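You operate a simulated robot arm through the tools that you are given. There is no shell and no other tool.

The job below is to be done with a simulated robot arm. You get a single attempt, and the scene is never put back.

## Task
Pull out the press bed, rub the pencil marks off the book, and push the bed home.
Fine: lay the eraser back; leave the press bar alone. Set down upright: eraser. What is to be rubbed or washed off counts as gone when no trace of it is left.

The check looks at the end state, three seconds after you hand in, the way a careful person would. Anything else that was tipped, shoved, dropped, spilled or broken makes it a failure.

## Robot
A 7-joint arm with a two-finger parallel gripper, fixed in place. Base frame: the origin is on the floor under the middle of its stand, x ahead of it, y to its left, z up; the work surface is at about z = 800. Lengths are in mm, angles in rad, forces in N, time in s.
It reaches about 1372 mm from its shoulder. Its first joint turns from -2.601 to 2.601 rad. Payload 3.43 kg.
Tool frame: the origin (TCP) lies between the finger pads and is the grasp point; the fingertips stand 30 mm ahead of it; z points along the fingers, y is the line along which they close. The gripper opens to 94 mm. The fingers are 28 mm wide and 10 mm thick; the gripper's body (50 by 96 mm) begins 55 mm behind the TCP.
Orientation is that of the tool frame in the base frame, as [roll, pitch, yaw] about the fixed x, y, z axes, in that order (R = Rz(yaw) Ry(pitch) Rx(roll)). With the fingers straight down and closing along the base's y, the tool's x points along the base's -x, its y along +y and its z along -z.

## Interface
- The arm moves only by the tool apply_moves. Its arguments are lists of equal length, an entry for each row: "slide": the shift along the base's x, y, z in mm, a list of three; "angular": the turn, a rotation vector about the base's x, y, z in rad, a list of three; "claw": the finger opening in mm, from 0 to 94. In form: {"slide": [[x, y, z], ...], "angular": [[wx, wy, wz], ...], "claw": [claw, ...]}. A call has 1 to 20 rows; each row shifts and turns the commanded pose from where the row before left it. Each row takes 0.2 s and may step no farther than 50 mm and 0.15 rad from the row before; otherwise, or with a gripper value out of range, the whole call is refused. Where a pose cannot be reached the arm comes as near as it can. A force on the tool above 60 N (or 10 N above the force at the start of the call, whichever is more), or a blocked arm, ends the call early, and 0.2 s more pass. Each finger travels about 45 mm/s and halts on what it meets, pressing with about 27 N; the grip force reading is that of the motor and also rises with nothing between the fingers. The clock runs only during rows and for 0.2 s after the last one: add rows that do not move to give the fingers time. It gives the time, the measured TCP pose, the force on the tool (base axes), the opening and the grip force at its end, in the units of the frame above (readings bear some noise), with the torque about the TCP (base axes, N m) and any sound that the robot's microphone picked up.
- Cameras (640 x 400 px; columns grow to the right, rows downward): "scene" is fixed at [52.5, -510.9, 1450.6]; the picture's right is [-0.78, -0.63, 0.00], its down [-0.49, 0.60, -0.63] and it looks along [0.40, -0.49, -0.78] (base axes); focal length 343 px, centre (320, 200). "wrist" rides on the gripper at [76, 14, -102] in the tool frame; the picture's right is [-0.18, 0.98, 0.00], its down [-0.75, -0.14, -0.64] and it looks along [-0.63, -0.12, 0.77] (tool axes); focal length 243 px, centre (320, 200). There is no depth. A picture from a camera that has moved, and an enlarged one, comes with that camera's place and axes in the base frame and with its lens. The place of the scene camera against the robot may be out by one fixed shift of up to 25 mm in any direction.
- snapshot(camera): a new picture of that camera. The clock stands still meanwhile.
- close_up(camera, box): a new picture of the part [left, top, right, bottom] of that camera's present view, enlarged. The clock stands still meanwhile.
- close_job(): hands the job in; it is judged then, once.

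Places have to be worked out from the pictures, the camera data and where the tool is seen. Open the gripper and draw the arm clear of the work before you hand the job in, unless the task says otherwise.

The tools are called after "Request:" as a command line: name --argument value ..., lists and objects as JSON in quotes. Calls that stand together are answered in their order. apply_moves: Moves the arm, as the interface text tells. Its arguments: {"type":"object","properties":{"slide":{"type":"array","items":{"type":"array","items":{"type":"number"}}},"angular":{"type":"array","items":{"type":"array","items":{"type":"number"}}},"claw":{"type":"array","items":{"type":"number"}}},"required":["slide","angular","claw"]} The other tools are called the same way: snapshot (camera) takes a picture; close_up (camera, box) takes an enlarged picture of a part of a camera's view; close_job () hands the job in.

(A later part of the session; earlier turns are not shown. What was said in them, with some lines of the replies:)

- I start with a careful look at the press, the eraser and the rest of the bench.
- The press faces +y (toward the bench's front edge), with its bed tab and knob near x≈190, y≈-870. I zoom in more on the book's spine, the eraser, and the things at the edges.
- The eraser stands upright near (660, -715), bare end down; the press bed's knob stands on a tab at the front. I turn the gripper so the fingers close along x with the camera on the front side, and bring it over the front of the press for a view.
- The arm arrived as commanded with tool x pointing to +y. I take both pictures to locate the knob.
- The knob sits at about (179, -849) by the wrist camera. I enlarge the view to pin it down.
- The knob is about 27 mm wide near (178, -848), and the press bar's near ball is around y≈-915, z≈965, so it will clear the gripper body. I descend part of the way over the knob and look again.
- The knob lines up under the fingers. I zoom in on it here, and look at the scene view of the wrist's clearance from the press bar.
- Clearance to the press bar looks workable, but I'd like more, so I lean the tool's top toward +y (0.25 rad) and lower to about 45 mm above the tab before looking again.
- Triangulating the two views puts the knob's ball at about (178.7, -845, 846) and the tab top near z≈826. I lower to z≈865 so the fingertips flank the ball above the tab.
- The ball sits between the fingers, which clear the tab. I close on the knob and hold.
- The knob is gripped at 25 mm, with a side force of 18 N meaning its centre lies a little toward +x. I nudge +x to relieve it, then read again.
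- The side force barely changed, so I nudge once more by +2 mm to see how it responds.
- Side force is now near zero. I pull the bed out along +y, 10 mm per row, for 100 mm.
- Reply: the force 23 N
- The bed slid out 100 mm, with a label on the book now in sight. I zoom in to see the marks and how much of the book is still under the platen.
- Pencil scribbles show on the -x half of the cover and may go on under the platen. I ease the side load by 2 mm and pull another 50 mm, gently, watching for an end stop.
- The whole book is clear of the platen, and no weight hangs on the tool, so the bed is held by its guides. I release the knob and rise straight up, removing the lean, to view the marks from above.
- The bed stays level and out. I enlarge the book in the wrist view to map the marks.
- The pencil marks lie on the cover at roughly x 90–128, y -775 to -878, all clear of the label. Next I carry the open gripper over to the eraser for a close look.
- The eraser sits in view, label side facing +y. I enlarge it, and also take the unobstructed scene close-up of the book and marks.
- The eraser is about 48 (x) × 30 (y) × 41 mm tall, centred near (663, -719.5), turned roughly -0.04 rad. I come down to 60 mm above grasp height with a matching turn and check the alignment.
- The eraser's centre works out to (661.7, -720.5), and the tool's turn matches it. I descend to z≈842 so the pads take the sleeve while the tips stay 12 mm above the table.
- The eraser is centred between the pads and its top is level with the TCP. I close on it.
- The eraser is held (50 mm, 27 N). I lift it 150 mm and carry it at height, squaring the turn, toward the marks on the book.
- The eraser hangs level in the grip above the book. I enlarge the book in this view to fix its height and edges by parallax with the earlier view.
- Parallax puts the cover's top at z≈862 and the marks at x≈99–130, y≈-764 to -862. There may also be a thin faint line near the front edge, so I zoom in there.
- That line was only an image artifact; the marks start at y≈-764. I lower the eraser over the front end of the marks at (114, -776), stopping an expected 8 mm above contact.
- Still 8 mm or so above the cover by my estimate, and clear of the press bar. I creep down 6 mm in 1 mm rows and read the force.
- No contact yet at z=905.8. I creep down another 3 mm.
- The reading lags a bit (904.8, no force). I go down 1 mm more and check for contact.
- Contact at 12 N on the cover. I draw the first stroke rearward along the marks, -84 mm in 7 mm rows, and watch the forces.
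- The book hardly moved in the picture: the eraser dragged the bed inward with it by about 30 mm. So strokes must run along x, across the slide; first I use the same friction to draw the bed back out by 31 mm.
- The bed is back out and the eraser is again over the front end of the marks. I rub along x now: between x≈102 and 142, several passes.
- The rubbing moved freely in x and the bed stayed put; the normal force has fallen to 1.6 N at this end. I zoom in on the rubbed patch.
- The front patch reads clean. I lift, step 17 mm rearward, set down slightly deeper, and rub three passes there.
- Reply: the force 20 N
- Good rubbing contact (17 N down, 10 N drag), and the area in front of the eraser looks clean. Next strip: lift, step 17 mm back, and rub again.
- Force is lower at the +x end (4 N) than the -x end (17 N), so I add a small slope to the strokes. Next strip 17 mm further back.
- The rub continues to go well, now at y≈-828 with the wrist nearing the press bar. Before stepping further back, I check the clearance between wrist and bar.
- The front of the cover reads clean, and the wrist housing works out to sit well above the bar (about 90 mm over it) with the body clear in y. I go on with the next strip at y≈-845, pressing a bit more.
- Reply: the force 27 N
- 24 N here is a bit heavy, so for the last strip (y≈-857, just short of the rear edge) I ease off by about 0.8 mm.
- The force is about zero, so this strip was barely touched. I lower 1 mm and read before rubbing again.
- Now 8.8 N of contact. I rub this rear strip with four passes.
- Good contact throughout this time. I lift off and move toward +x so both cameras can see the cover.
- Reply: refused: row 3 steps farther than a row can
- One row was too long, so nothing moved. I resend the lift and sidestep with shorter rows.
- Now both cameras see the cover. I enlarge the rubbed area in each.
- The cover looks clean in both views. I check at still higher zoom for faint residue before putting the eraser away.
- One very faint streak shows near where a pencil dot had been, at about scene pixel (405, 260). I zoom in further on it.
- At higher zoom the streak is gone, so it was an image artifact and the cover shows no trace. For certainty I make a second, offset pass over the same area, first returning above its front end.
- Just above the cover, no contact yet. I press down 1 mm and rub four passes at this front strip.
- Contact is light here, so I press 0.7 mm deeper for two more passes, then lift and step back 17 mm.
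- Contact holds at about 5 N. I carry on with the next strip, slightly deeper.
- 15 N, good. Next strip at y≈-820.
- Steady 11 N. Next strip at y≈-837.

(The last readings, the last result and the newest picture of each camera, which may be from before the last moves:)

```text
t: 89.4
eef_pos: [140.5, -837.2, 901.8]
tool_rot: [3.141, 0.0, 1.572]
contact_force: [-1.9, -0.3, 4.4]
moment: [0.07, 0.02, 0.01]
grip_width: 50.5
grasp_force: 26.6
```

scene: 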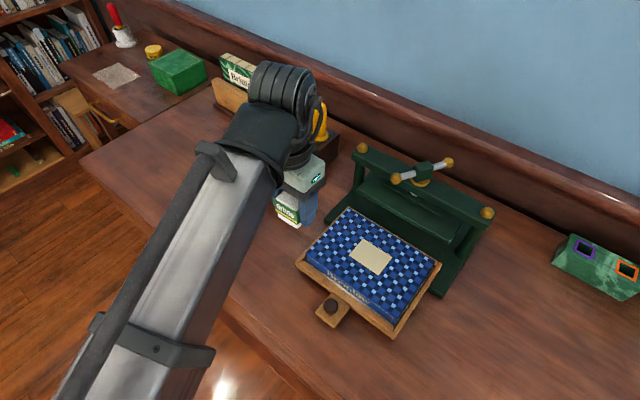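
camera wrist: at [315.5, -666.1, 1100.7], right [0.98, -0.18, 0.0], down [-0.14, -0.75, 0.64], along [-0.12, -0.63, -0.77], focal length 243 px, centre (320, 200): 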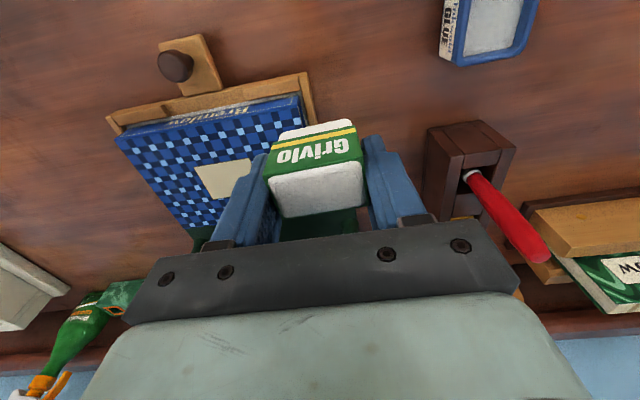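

Lighter at 4 N; I go slightly deeper for the last strip at y≈-854.

Request:
apply_moves --slide '[[0, 0, 6], [0, -17, 0], [0, 0, -4], [0, 0, -2.5], [-8, 0, 0], [-8, 0, 0], [-8, 0, 0], [-8, 0, 0], [-8, 0, 0], [8, 0, 0], [8, 0, 0], [8, 0, 0], [8, 0, 0], [8, 0, 0], [-8, 0, 0], [-8, 0, 0], [-8, 0, 0], [-8, 0, 0], [-8, 0, 0]]' --angular '[[0, 0, 0], [0, 0, 0], [0, 0, 0], [0, 0, 0], [0, 0, 0], [0, 0, 0], [0, 0, 0], [0, 0, 0], [0, 0, 0], [0, 0, 0], [0, 0, 0], [0, 0, 0], [0, 0, 0], [0, 0, 0], [0, 0, 0], [0, 0, 0], [0, 0, 0], [0, 0, 0], [0, 0, 0]]' --claw '[35, 35, 35, 35, 35, 35, 35, 35, 35, 35, 35, 35, 35, 35, 35, 35, 35, 35, 35]'

```text
t: 93.4
eef_pos: [101.4, -854.7, 900.1]
tool_rot: [3.141, 0.001, 1.572]
contact_force: [7.7, -0.4, 14.3]
moment: [0.13, -0.19, -0.07]
grip_width: 50.6
grasp_force: 26.5
```

Two full passes are done. I lift off, swing forward clear of the press, and carry the eraser back above its original spot, restoring the original turn.

Request:
apply_moves --slide '[[0, 0, 15], [0, 5, 40], [0, 10, 45], [20, 38, 0], [20, 38, 0], [20, 38, 0], [41.7, 0.5, 0], [41.7, 0.5, 0], [41.7, 0.5, 0], [41.7, 0.5, 0], [41.7, 0.5, 0], [41.7, 0.5, 0], [41.7, 0.5, 0], [41.7, 0.5, 0], [41.7, 0.5, 0], [41.7, 0.5, 0], [41.7, 0.5, 0], [41.7, 0.5, 0], [0, 0, 0]]' --angular '[[0, 0, 0], [0, 0, 0], [0, 0, 0], [0, 0, 0], [0, 0, 0], [0, 0, 0], [0, 0, -0.0037], [0, 0, -0.0037], [0, 0, -0.0037], [0, 0, -0.0037], [0, 0, -0.0037], [0, 0, -0.0037], [0, 0, -0.0037], [0, 0, -0.0037], [0, 0, -0.0037], [0, 0, -0.0037], [0, 0, -0.0037], [0, 0, -0.0037], [0, 0, 0]]' --claw '[35, 35, 35, 35, 35, 35, 35, 35, 35, 35, 35, 35, 35, 35, 35, 35, 35, 35, 35]'

Request:
snapshot --camera "wrist"

Request:
snapshot --camera "scene"

Request:
close_up --camera "scene" --box '[365, 230, 445, 310]'

```text
t: 97.4
eef_pos: [660.0, -719.5, 999.1]
tool_rot: [-3.141, 0.0, 1.527]
contact_force: [-0.3, -0.2, -0.4]
moment: [-0.01, -0.01, 0.01]
grip_width: 50.5
grasp_force: 26.7
```

```text
taken
camera wrist: at [677.9, -643.6, 1104.4], right [0.97, -0.23, 0.0], down [-0.17, -0.75, 0.64], along [-0.15, -0.63, -0.77], focal length 243 px, centre (320, 200)
```

wrist: 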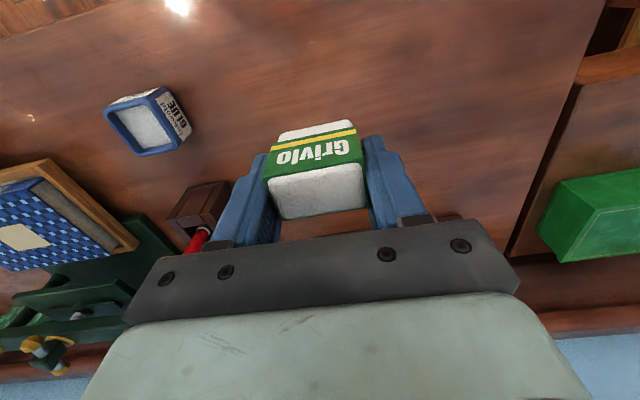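

```text
taken
```

scene: 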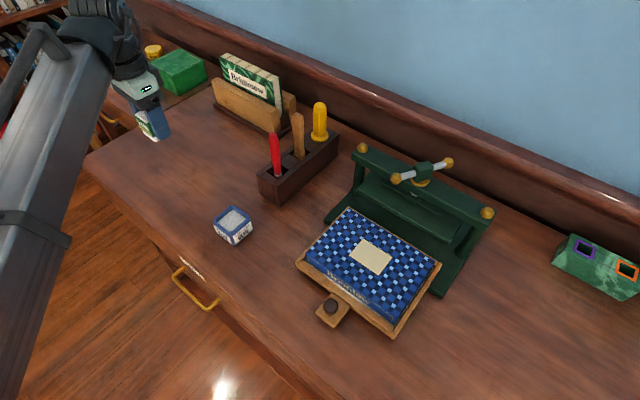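

```text
5.00 times, centred on (405, 270) of scene
camera zoom: at [52.5, -510.9, 1450.6], right [-0.78, -0.63, 0.0], down [-0.49, 0.6, -0.63], along [0.4, -0.49, -0.78], focal length 1715 px, centre (-105, -150)
```

zoom: 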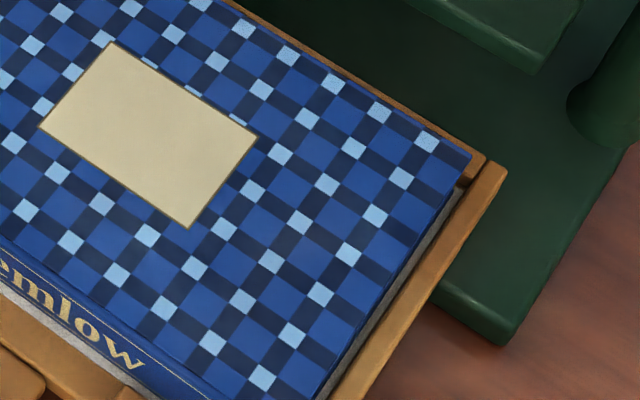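

The cover is clean and the eraser hangs straight. I lower it toward the bench, stopping about 7 mm above.

Request:
apply_moves --slide '[[0, 0, -40], [0, 0, -45], [0, 0, -40], [0, 0, -20], [0, 0, -6], [0, 0, 0]]' --angular '[[0, 0, 0], [0, 0, 0], [0, 0, 0], [0, 0, 0], [0, 0, 0], [0, 0, 0]]' --claw '[35, 35, 35, 35, 35, 35]'

Request:
snapshot --camera "scene"

Request:
snapshot --camera "wrist"

```text
t: 98.8
eef_pos: [660.8, -719.5, 848.8]
tool_rot: [3.141, -0.001, 1.528]
contact_force: [-0.3, -0.6, 0.1]
moment: [0.0, 0.02, 0.03]
grip_width: 50.3
grasp_force: 26.8
```

```text
taken
```

scene: 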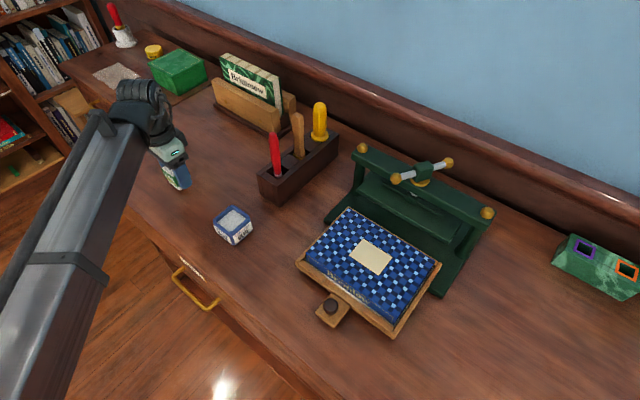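

```text
taken
camera wrist: at [678.9, -643.9, 953.1], right [0.97, -0.23, 0.0], down [-0.17, -0.75, 0.64], along [-0.15, -0.63, -0.77], focal length 243 px, centre (320, 200)
```

wrist: 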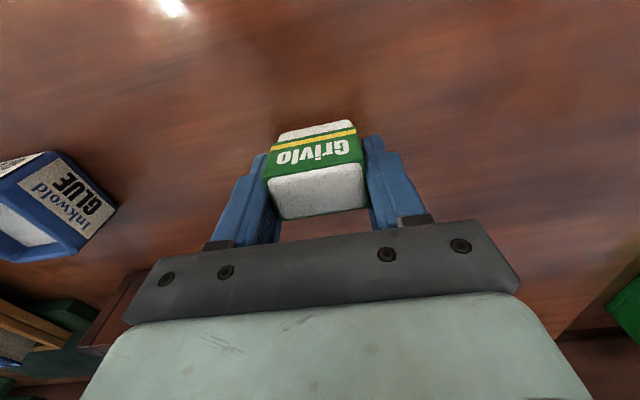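

Eraser is upright, about 7 mm above the bench. I creep down with +1 mm in x to match the original spot.

Request:
apply_moves --slide '[[1, 0, -1.5], [0, 0, -1.5], [0, 0, -1.5], [0, 0, -1], [0, 0, 0]]' --angular '[[0, 0, 0], [0, 0, 0], [0, 0, 0], [0, 0, 0], [0, 0, 0]]' --claw '[35, 35, 35, 35, 35]'

```text
t: 100.0
eef_pos: [663.7, -718.5, 843.8]
tool_rot: [3.141, -0.001, 1.527]
contact_force: [0.3, 1.2, -0.8]
moment: [-0.01, 0.0, -0.02]
grip_width: 50.8
grasp_force: 26.7
```

No contact yet at 843.8. I go down 1 mm at a time and check.

Request:
apply_moves --slide '[[0, 0, -1], [0, 0, -0.7], [0, 0, 0]]' --angular '[[0, 0, 0], [0, 0, 0], [0, 0, 0]]' --claw '[35, 35, 35]'

```text
t: 100.8
eef_pos: [663.4, -717.7, 842.2]
tool_rot: [3.141, 0.0, 1.526]
contact_force: [-0.2, 0.5, -0.9]
moment: [0.01, 0.01, 0.03]
grip_width: 50.6
grasp_force: 27.5
```

Still no contact at 842.2. I continue down with a 1 mm correction in y.

Request:
apply_moves --slide '[[0, -1, -0.7], [0, 0, -0.5], [0, 0, 0]]' --angular '[[0, 0, 0], [0, 0, 0], [0, 0, 0]]' --claw '[35, 35, 35]'

```text
t: 101.6
eef_pos: [662.9, -719.5, 840.6]
tool_rot: [3.14, 0.0, 1.528]
contact_force: [-0.1, 0.5, -1.2]
moment: [0.03, 0.01, 0.0]
grip_width: 50.5
grasp_force: 26.9
```

At 840.6, close to the height I gripped it at, with no force yet. I go another millimetre.

Request:
apply_moves --slide '[[0, 0, -0.6], [0, 0, -0.4], [0, 0, 0]]' --angular '[[0, 0, 0], [0, 0, 0], [0, 0, 0]]' --claw '[35, 35, 35]'

```text
t: 102.4
eef_pos: [662.4, -719.6, 840.1]
tool_rot: [-3.139, 0.0, 1.526]
contact_force: [0.1, -0.1, -0.9]
moment: [0.0, 0.01, -0.03]
grip_width: 50.6
grasp_force: 27.0
```

Still nothing; the eraser likely slid up a little in the grip while rubbing. I continue down in half-millimetre steps.

Request:
apply_moves --slide '[[0, 0, -0.5], [0, 0, -0.5], [0, 0, 0]]' --angular '[[0, 0, 0], [0, 0, 0], [0, 0, 0]]' --claw '[35, 35, 35]'

Request:
close_up --camera "wrist" --box '[240, 90, 400, 240]'

Request:
close_up --camera "scene" --box '[140, 130, 220, 210]'

```text
t: 103.2
eef_pos: [663.4, -720.2, 838.4]
tool_rot: [-3.141, -0.001, 1.526]
contact_force: [0.5, -0.5, -1.3]
moment: [0.03, 0.03, 0.0]
grip_width: 50.6
grasp_force: 27.0
```

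```text
2.67 times, centred on (320, 165) of wrist
camera zoom: at [679.9, -644.1, 942.9], right [0.97, -0.23, 0.0], down [-0.17, -0.75, 0.64], along [-0.15, -0.63, -0.77], focal length 647 px, centre (320, 293)
```

zoom: 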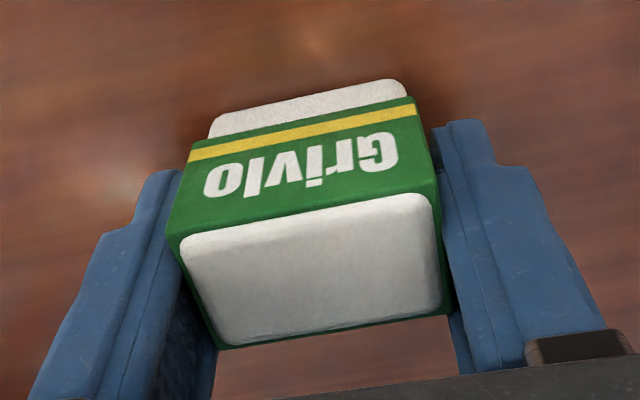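

```text
5.00 times, centred on (180, 170) of scene
camera zoom: at [52.5, -510.9, 1450.6], right [-0.78, -0.63, 0.0], down [-0.49, 0.6, -0.63], along [0.4, -0.49, -0.78], focal length 1715 px, centre (1020, 350)
```

zoom: 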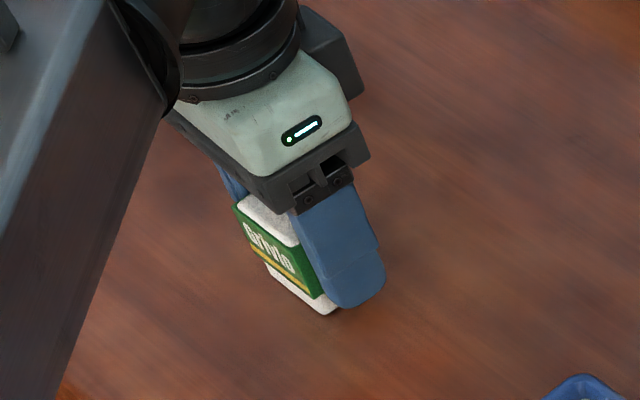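

The eraser is close to the table with a thin shadow below it. I continue down in 0.5 mm steps.

Request:
apply_moves --slide '[[0, 0, -0.5], [0, 0, -0.5], [0, 0, 0]]' --angular '[[0, 0, 0], [0, 0, 0], [0, 0, 0]]' --claw '[35, 35, 35]'

```text
t: 104.0
eef_pos: [662.6, -720.0, 838.1]
tool_rot: [-3.141, 0.0, 1.527]
contact_force: [-1.1, 0.9, 8.1]
moment: [0.1, 0.03, 0.01]
grip_width: 50.7
grasp_force: 26.9
```

The eraser touches the bench with 8 N. I ease up 0.4 mm and open the fingers.

Request:
apply_moves --slide '[[0, 0, 0.4], [0, 0, 0], [0, 0, 0], [0, 0, 0], [0, 0, 0]]' --angular '[[0, 0, 0], [0, 0, 0], [0, 0, 0], [0, 0, 0], [0, 0, 0]]' --claw '[35, 54, 65, 78, 78]'

Request:
snapshot --camera "wrist"

```text
t: 105.2
eef_pos: [662.6, -719.3, 837.9]
tool_rot: [-3.141, 0.0, 1.526]
contact_force: [-0.2, -0.4, 0.2]
moment: [0.01, 0.05, -0.01]
grip_width: 77.9
grasp_force: 0.1
```

```text
taken
camera wrist: at [679.8, -644.4, 942.7], right [0.97, -0.23, 0.0], down [-0.17, -0.75, 0.64], along [-0.15, -0.63, -0.77], focal length 243 px, centre (320, 200)
```

wrist: 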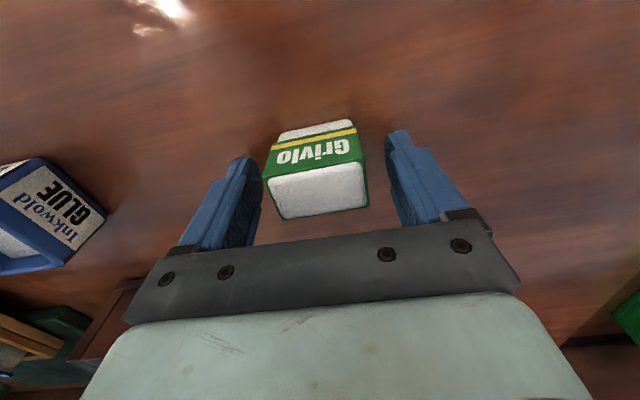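

The eraser stands free and upright between the open fingers. I rise straight up well clear of it and check both views.

Request:
apply_moves --slide '[[0, 0, 10], [0, 0, 30], [0, 0, 45], [0, 0, 45], [0, 0, 45], [0, 0, 25], [0, 0, 0]]' --angular '[[0, 0, 0], [0, 0, 0], [0, 0, 0], [0, 0, 0], [0, 0, 0], [0, 0, 0], [0, 0, 0]]' --claw '[78, 78, 78, 78, 78, 78, 78]'

Request:
snapshot --camera "wrist"

Request:
close_up --camera "scene" --box '[155, 155, 200, 200]'

```text
t: 106.8
eef_pos: [661.9, -723.0, 1038.1]
tool_rot: [3.14, 0.001, 1.526]
contact_force: [-0.8, 0.4, 0.4]
moment: [0.0, 0.03, -0.03]
grip_width: 77.9
grasp_force: 0.1
```

```text
taken
camera wrist: at [679.8, -645.9, 1142.7], right [0.97, -0.23, 0.0], down [-0.17, -0.75, 0.64], along [-0.15, -0.63, -0.77], focal length 243 px, centre (320, 200)
```

wrist: 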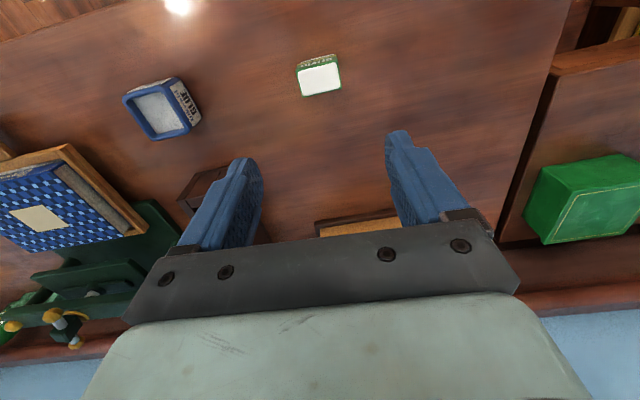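

```text
8.89 times, centred on (178, 178) of scene
camera zoom: at [52.5, -510.9, 1450.6], right [-0.78, -0.63, 0.0], down [-0.49, 0.6, -0.63], along [0.4, -0.49, -0.78], focal length 3049 px, centre (1587, 400)
```

zoom: 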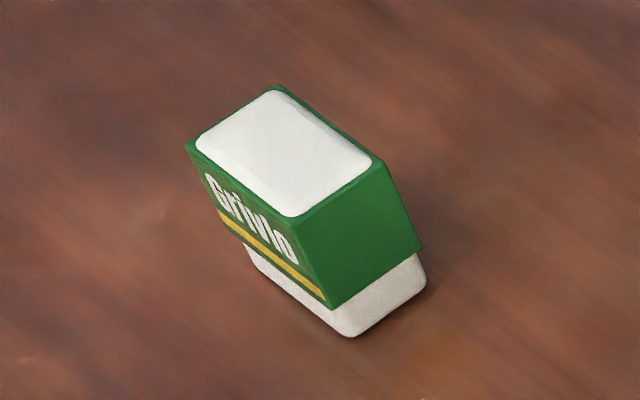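

The eraser is upright and back in its place within about a millimetre. Now I travel back to the pulled-out knob, restoring the square turn and the 0.25 rad lean, and stop above it.

Request:
apply_moves --slide '[[-40.2, 2.5, 0], [-40.2, 2.5, 0], [-40.2, 2.5, 0], [-40.2, 2.5, 0], [-40.2, 2.5, 0], [-40.2, 2.5, 0], [-40.2, 2.5, 0], [-40.2, 2.5, 0], [-40.2, 2.5, -20], [-40.2, 2.5, -20], [-40.2, 2.5, -20], [-40.2, 2.5, -20], [0, 0, 0]]' --angular '[[0, 0, 0.0055], [0, 0, 0.0055], [0, 0, 0.0055], [0, 0, 0.0055], [0, 0, 0.0055], [0, 0, 0.0055], [0, 0, 0.0055], [0, 0, 0.0055], [-0.0625, 0, 0], [-0.0625, 0, 0], [-0.0625, 0, 0], [-0.0625, 0, 0], [0, 0, 0]]' --claw '[78, 78, 78, 78, 78, 78, 78, 70, 60, 60, 60, 60, 60]'

Request:
snapshot --camera "wrist"

Request:
snapshot --camera "scene"

```text
t: 109.6
eef_pos: [181.0, -690.3, 958.3]
tool_rot: [3.141, 0.251, 1.572]
contact_force: [-0.8, 0.0, -0.1]
moment: [0.01, 0.01, 0.06]
grip_width: 60.2
grasp_force: 0.0
```

```text
taken
camera wrist: at [194.0, -590.4, 1039.8], right [0.98, -0.18, 0.05], down [-0.14, -0.57, 0.81], along [-0.12, -0.8, -0.59], focal length 243 px, centre (320, 200)
```

wrist: 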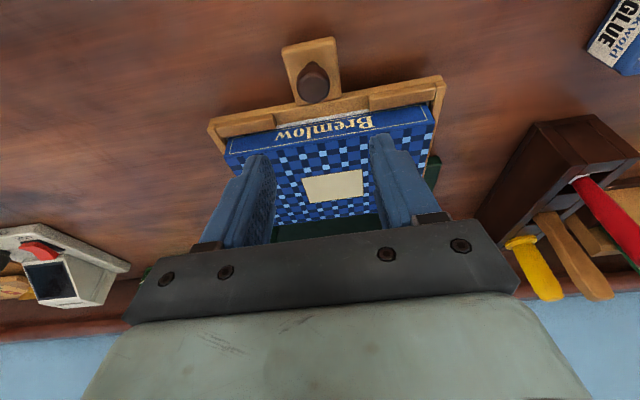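

```text
taken
```

scene: 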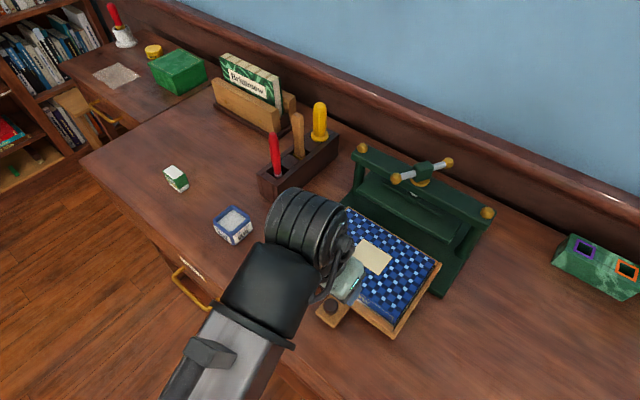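

The knob is at about (178.5, -693). I check the cover once more from here, then come down over the knob to z≈864.

Request:
close_up --camera "wrist" --box '[215, 90, 355, 240]'

Request:
apply_moves --slide '[[-1.5, 0.5, -25], [0, 0.5, -25], [0, 0, -20], [0, 0, -15], [0, 0, -9], [0, 0, 0]]' --angular '[[0, 0, 0], [0, 0, 0], [0, 0, 0], [0, 0, 0], [0, 0, 0], [0, 0, 0]]' --claw '[60, 60, 60, 60, 60, 60]'

Request:
snapshot --camera "wrist"

```text
2.67 times, centred on (285, 165) of wrist
camera zoom: at [194.0, -590.4, 1039.8], right [0.98, -0.18, 0.05], down [-0.14, -0.57, 0.81], along [-0.12, -0.8, -0.59], focal length 647 px, centre (413, 293)
```

zoom: 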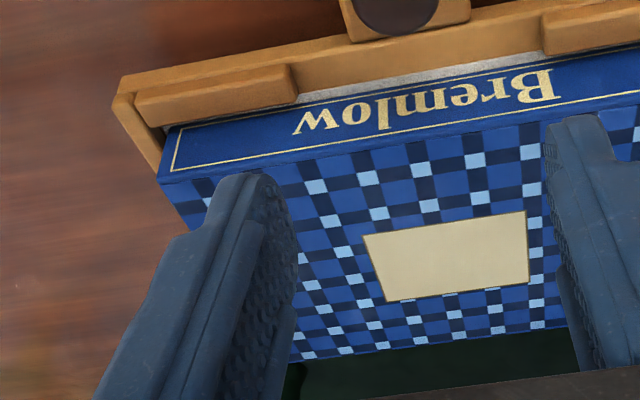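

```text
t: 111.0
eef_pos: [178.5, -689.4, 863.2]
tool_rot: [3.141, 0.25, 1.573]
contact_force: [-0.6, 0.4, 0.0]
moment: [0.0, 0.02, 0.01]
grip_width: 59.9
grasp_force: 0.0
```

```text
taken
camera wrist: at [192.7, -589.5, 945.7], right [0.98, -0.18, 0.04], down [-0.14, -0.57, 0.81], along [-0.12, -0.8, -0.59], focal length 243 px, centre (320, 200)
```

wrist: 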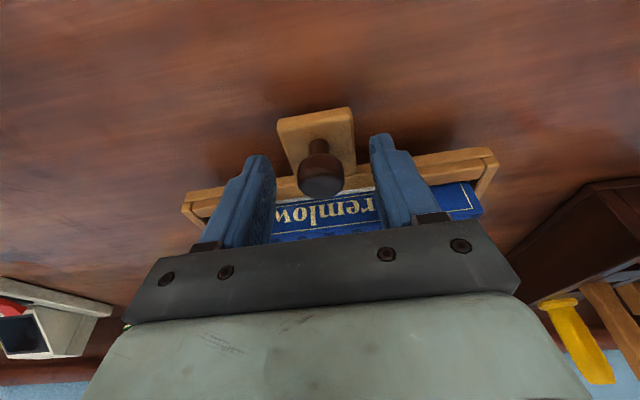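

The knob is between the fingers just as at the first grasp. I close on it.

Request:
apply_moves --slide '[[0, 0, 0], [0, 0, 0], [0, 0, 0], [0, 0, 0], [0, 0, 0]]' --angular '[[0, 0, 0], [0, 0, 0], [0, 0, 0], [0, 0, 0], [0, 0, 0]]' --claw '[40, 15, 15, 15, 15]'

```text
t: 112.2
eef_pos: [180.2, -689.4, 863.9]
tool_rot: [-3.141, 0.249, 1.573]
contact_force: [9.0, -0.5, -0.4]
moment: [0.03, -0.18, 0.0]
grip_width: 25.6
grasp_force: 45.3
```

Gripped, with a small 9 N side load that I relieve by +1.2 mm. I push the bed inward by 130 mm first, at 10 mm per row.

Request:
apply_moves --slide '[[1.2, 0, 0], [0, -6, 0], [0, -10, 0], [0, -10, 0], [0, -10, 0], [0, -10, 0], [0, -10, 0], [0, -10, 0], [0, -10, 0], [0, -10, 0], [0, -10, 0], [0, -10, 0], [0, -10, 0], [0, -10, 0], [0, -4, 0], [0, 0, 0]]' --angular '[[0, 0, 0], [0, 0, 0], [0, 0, 0], [0, 0, 0], [0, 0, 0], [0, 0, 0], [0, 0, 0], [0, 0, 0], [0, 0, 0], [0, 0, 0], [0, 0, 0], [0, 0, 0], [0, 0, 0], [0, 0, 0], [0, 0, 0], [0, 0, 0]]' --claw '[15, 15, 15, 15, 15, 15, 15, 15, 15, 15, 15, 15, 15, 15, 15, 15]'

Request:
snapshot --camera "scene"

```text
t: 115.6
eef_pos: [179.1, -819.6, 863.9]
tool_rot: [-3.14, 0.25, 1.571]
contact_force: [-10.0, 1.3, -9.9]
moment: [0.63, 0.15, -0.02]
grip_width: 25.2
grasp_force: 44.7
```

```text
taken
```

scene: 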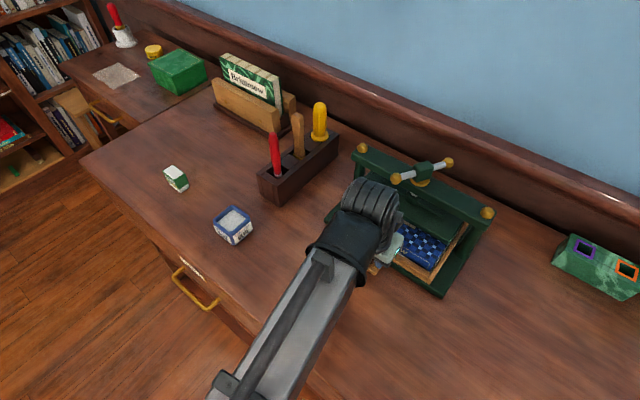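

The bed is nearly in, 20 mm to go. I ease the small x and z loads and push another 17 mm slowly.

Request:
apply_moves --slide '[[-0.8, -1, -0.6], [0, -4, 0], [0, -4, 0], [0, -4, 0], [0, -4, 0], [0, 0, 0]]' --angular '[[0, 0, 0], [0, 0, 0], [0, 0, 0], [0, 0, 0], [0, 0, 0], [0, 0, 0]]' --claw '[15, 15, 15, 15, 15, 15]'

```text
t: 117.0
eef_pos: [179.6, -835.9, 864.6]
tool_rot: [-3.141, 0.252, 1.573]
contact_force: [1.0, -0.3, 6.5]
moment: [0.4, -0.03, 0.03]
grip_width: 25.2
grasp_force: 44.8
```

At y≈-836, about 4–5 mm short of the starting grasp position. I push on in 1 mm rows, watching for the end stop.

Request:
apply_moves --slide '[[0, -1, 0], [0, -1, 0], [0, -1, 0], [0, -1, 0], [0, 0, 0]]' --angular '[[0, 0, 0], [0, 0, 0], [0, 0, 0], [0, 0, 0], [0, 0, 0]]' --claw '[15, 15, 15, 15, 15]'

```text
t: 118.2
eef_pos: [180.3, -838.8, 863.8]
tool_rot: [-3.14, 0.249, 1.571]
contact_force: [7.9, 8.1, 8.8]
moment: [-0.29, -0.14, 0.03]
grip_width: 25.2
grasp_force: 44.8
```

A +8 N push-back in y appears: the bed is meeting its stop. I press one more millimetre to confirm.

Request:
apply_moves --slide '[[0, -1, 0], [0, -1, 0], [0, 0, 0]]' --angular '[[0, 0, 0], [0, 0, 0], [0, 0, 0]]' --claw '[15, 15, 15]'

Request:
snapshot --camera "scene"

Request:
snapshot --camera "wrist"

```text
t: 119.0
eef_pos: [179.5, -839.3, 863.7]
tool_rot: [-3.141, 0.247, 1.571]
contact_force: [9.6, 30.1, 4.9]
moment: [-0.01, -0.12, 0.03]
grip_width: 25.2
grasp_force: 45.3
```

```text
taken
```

scene: 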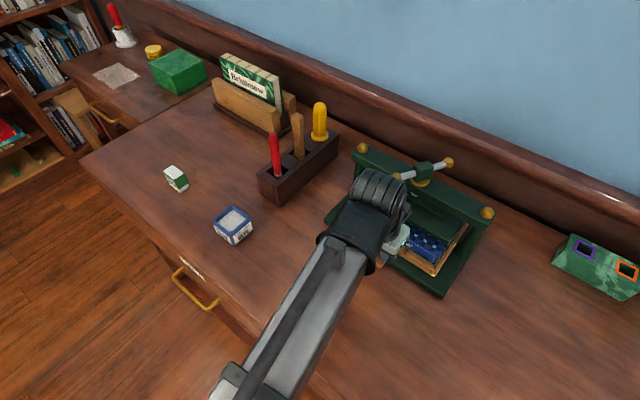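

```text
taken
camera wrist: at [193.3, -740.4, 946.2], right [0.98, -0.18, 0.04], down [-0.14, -0.57, 0.81], along [-0.12, -0.8, -0.59], focal length 243 px, centre (320, 200)
```

wrist: 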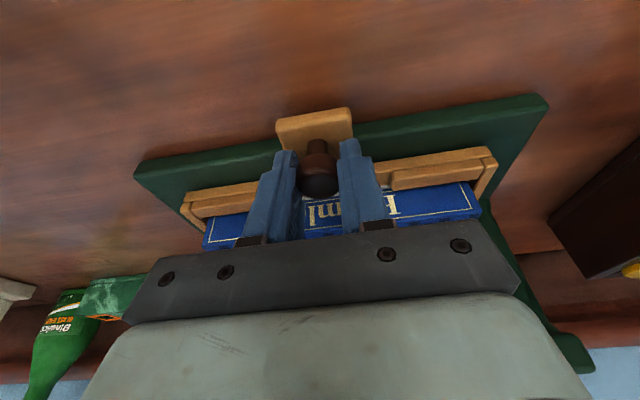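

30 N of resistance confirms the bed is at its stop. I back off the command 2.4 mm to drop the load without moving the bed, then open the fingers.

Request:
apply_moves --slide '[[0, 1.2, 0], [0, 1.2, 0], [0, 0, 0]]' --angular '[[0, 0, 0], [0, 0, 0], [0, 0, 0]]' --claw '[15, 15, 15]'

Request:
apply_moves --slide '[[0, 0, 0], [0, 0, 0], [0, 0, 0], [0, 0, 0]]' --angular '[[0, 0, 0], [0, 0, 0], [0, 0, 0], [0, 0, 0]]' --claw '[35, 55, 60, 60]'

Request:
snapshot --camera "wrist"

```text
t: 119.8
eef_pos: [179.4, -839.0, 863.6]
tool_rot: [-3.141, 0.25, 1.573]
contact_force: [12.1, 13.2, 2.6]
moment: [1.36, -0.11, -0.01]
grip_width: 25.2
grasp_force: 44.7
```

```text
t: 120.8
eef_pos: [180.3, -839.6, 863.5]
tool_rot: [3.141, 0.25, 1.572]
contact_force: [-0.5, 0.0, -1.0]
moment: [0.04, 0.0, 0.04]
grip_width: 60.0
grasp_force: 0.1
```

```text
taken
camera wrist: at [192.9, -740.2, 945.6], right [0.98, -0.18, 0.04], down [-0.14, -0.57, 0.81], along [-0.12, -0.8, -0.59], focal length 243 px, centre (320, 200)
```

wrist: 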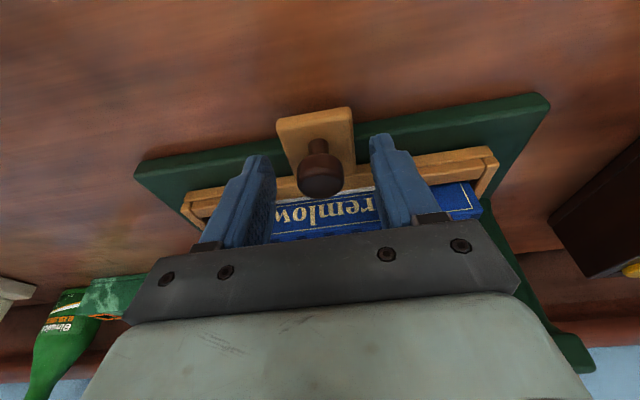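

The view matches the original home position. I withdraw upward and forward, away from the press, to a clear pose.

Request:
apply_moves --slide '[[0, 0, 10], [0, 2, 25], [0, 10, 40], [0, 10, 45], [0, 15, 45], [0, 20, 40], [20, 20, 30], [30, 20, 0], [40, 20, 0], [40, 10, 0], [40, 0, 0], [0, 0, 0]]' --angular '[[0, 0, 0], [0, 0, 0], [0, 0, 0], [0, 0, 0], [0, 0, 0], [0, 0, 0], [0.0625, 0, 0], [0.0625, 0, 0], [0.0625, 0, 0], [0.0625, 0, 0], [0, 0, 0], [0, 0, 0]]' --claw '[60, 60, 60, 60, 60, 60, 70, 80, 94, 94, 94, 94]'

Request:
snapshot --camera "scene"

Request:
close_up --camera "scene" --box '[310, 120, 510, 310]'

Request:
snapshot --camera "wrist"

```text
t: 123.4
eef_pos: [349.5, -712.3, 1097.2]
tool_rot: [3.141, 0.0, 1.573]
contact_force: [0.2, -0.9, 0.3]
moment: [-0.01, -0.01, -0.02]
grip_width: 93.6
grasp_force: 0.1
```

```text
taken
```

scene: 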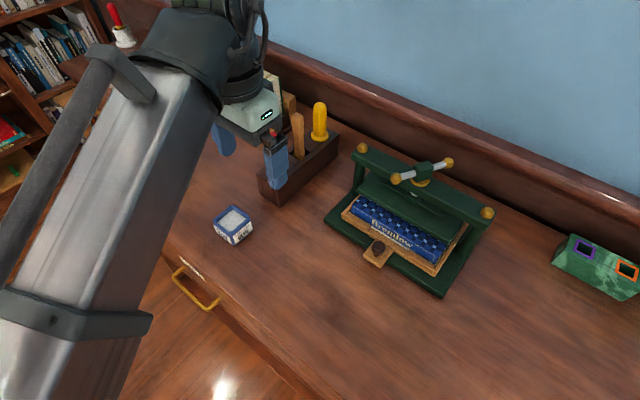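

```text
2.11 times, centred on (410, 215) of scene
camera zoom: at [52.5, -510.9, 1450.6], right [-0.78, -0.63, 0.0], down [-0.49, 0.6, -0.63], along [0.4, -0.49, -0.78], focal length 722 px, centre (130, 168)
```

zoom: 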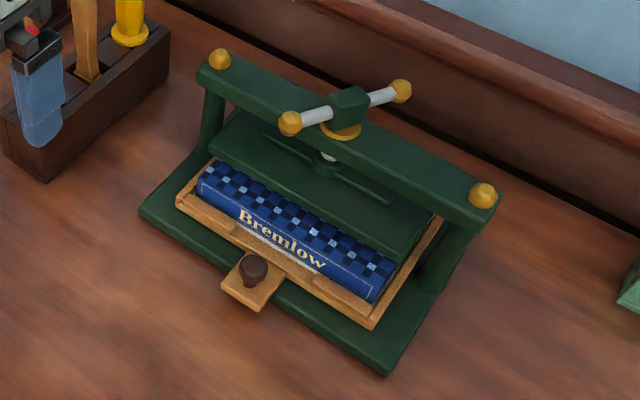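

```text
taken
camera wrist: at [362.4, -636.1, 1201.1], right [0.98, -0.18, 0.0], down [-0.14, -0.75, 0.64], along [-0.12, -0.63, -0.77], focal length 243 px, centre (320, 200)
```

wrist: 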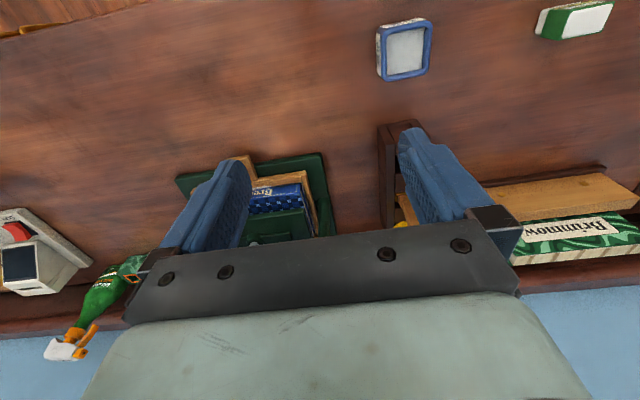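

The press, bar, bed and knob match the starting picture. I draw the arm farther back and up, then take a last look at everything.

Request:
apply_moves --slide '[[0, 20, 30], [0, 30, 30], [0, 40, 20], [0, 40, 20], [0, 40, 0], [0, 40, 0], [0, 0, 0]]' --angular '[[0, 0, 0], [0, 0, 0], [0, 0, 0], [0, 0, 0], [0, 0, 0], [0, 0, 0], [0, 0, 0]]' --claw '[94, 94, 94, 94, 94, 94, 94]'

Request:
snapshot --camera "scene"

Request:
snapshot --camera "wrist"

```text
t: 125.0
eef_pos: [370.4, -543.9, 1107.0]
tool_rot: [3.135, 0.014, 1.574]
contact_force: [-0.4, 0.2, 0.3]
moment: [-0.03, -0.03, 0.01]
grip_width: 93.8
grasp_force: 0.0
out of reach, approached as far as the arm can: row 2, 3, 4, 5, 6
```

```text
taken
```

scene: 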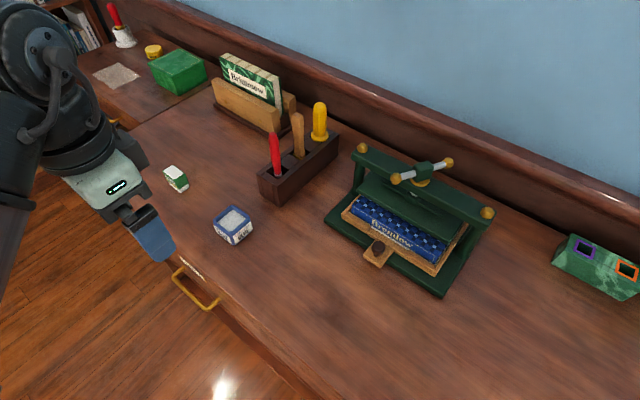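

```text
taken
camera wrist: at [383.1, -466.0, 1210.6], right [0.98, -0.18, 0.01], down [-0.15, -0.74, 0.65], along [-0.11, -0.64, -0.76], focal length 243 px, centre (320, 200)
```

wrist: 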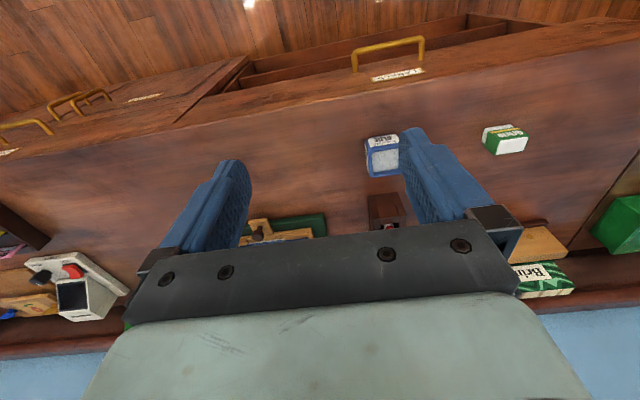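

Everything is in its starting place: eraser upright, glue, rack, press bar and bed unchanged, book cleaned. A last zoom on the eraser and the press bed before handing in.

Request:
close_up --camera "scene" --box '[335, 185, 465, 280]'

Request:
close_up --camera "scene" --box '[130, 120, 290, 260]'

```text
4.21 times, centred on (400, 232) of scene
camera zoom: at [52.5, -510.9, 1450.6], right [-0.78, -0.63, 0.0], down [-0.49, 0.6, -0.63], along [0.4, -0.49, -0.78], focal length 1444 px, centre (-17, 63)
```

zoom: 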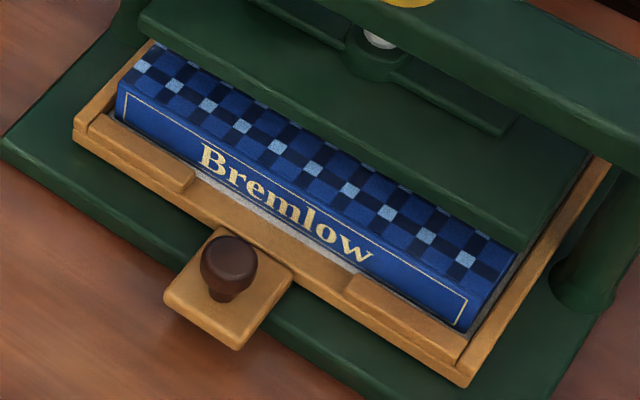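

```text
2.86 times, centred on (210, 190) of scene
camera zoom: at [52.5, -510.9, 1450.6], right [-0.78, -0.63, 0.0], down [-0.49, 0.6, -0.63], along [0.4, -0.49, -0.78], focal length 980 px, centre (634, 229)
```

zoom: 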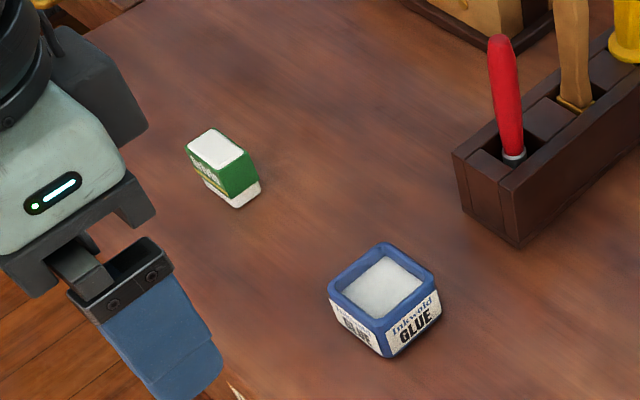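

The bed is fully home exactly as it began, the eraser stands upright in its spot, and the gripper is open and clear. I hand the job in.

Request:
close_job

```text
The job is handed in.
```

The job is handed in. The pencil marks are off the book, the press bed is back home, and the eraser stands upright in its original place.

- **Marks:** They were all on the book's cover, toward the left end (−x). I rubbed the whole area twice. Close-ups after the first pass showed no trace even at high zoom, and a check after the second was also clean.
- **Press bed:** I pulled it out about 150 mm by its knob. At the end I pushed it in until it met its stop, with 30 N of push-back. It matches the starting picture.
- **One slip:** My first stroke ran along the bed's slide and dragged the bed about 30 mm inward. I drew it back out and rubbed across the slide from then on. Nothing else moved.
- **Eraser:** It went back within a millimetre or two of where it started, bare end down.
- **Everything else:** The press bar was not touched, and the glue and tool rack look as they did at the start. The gripper is open and clear of the bench.
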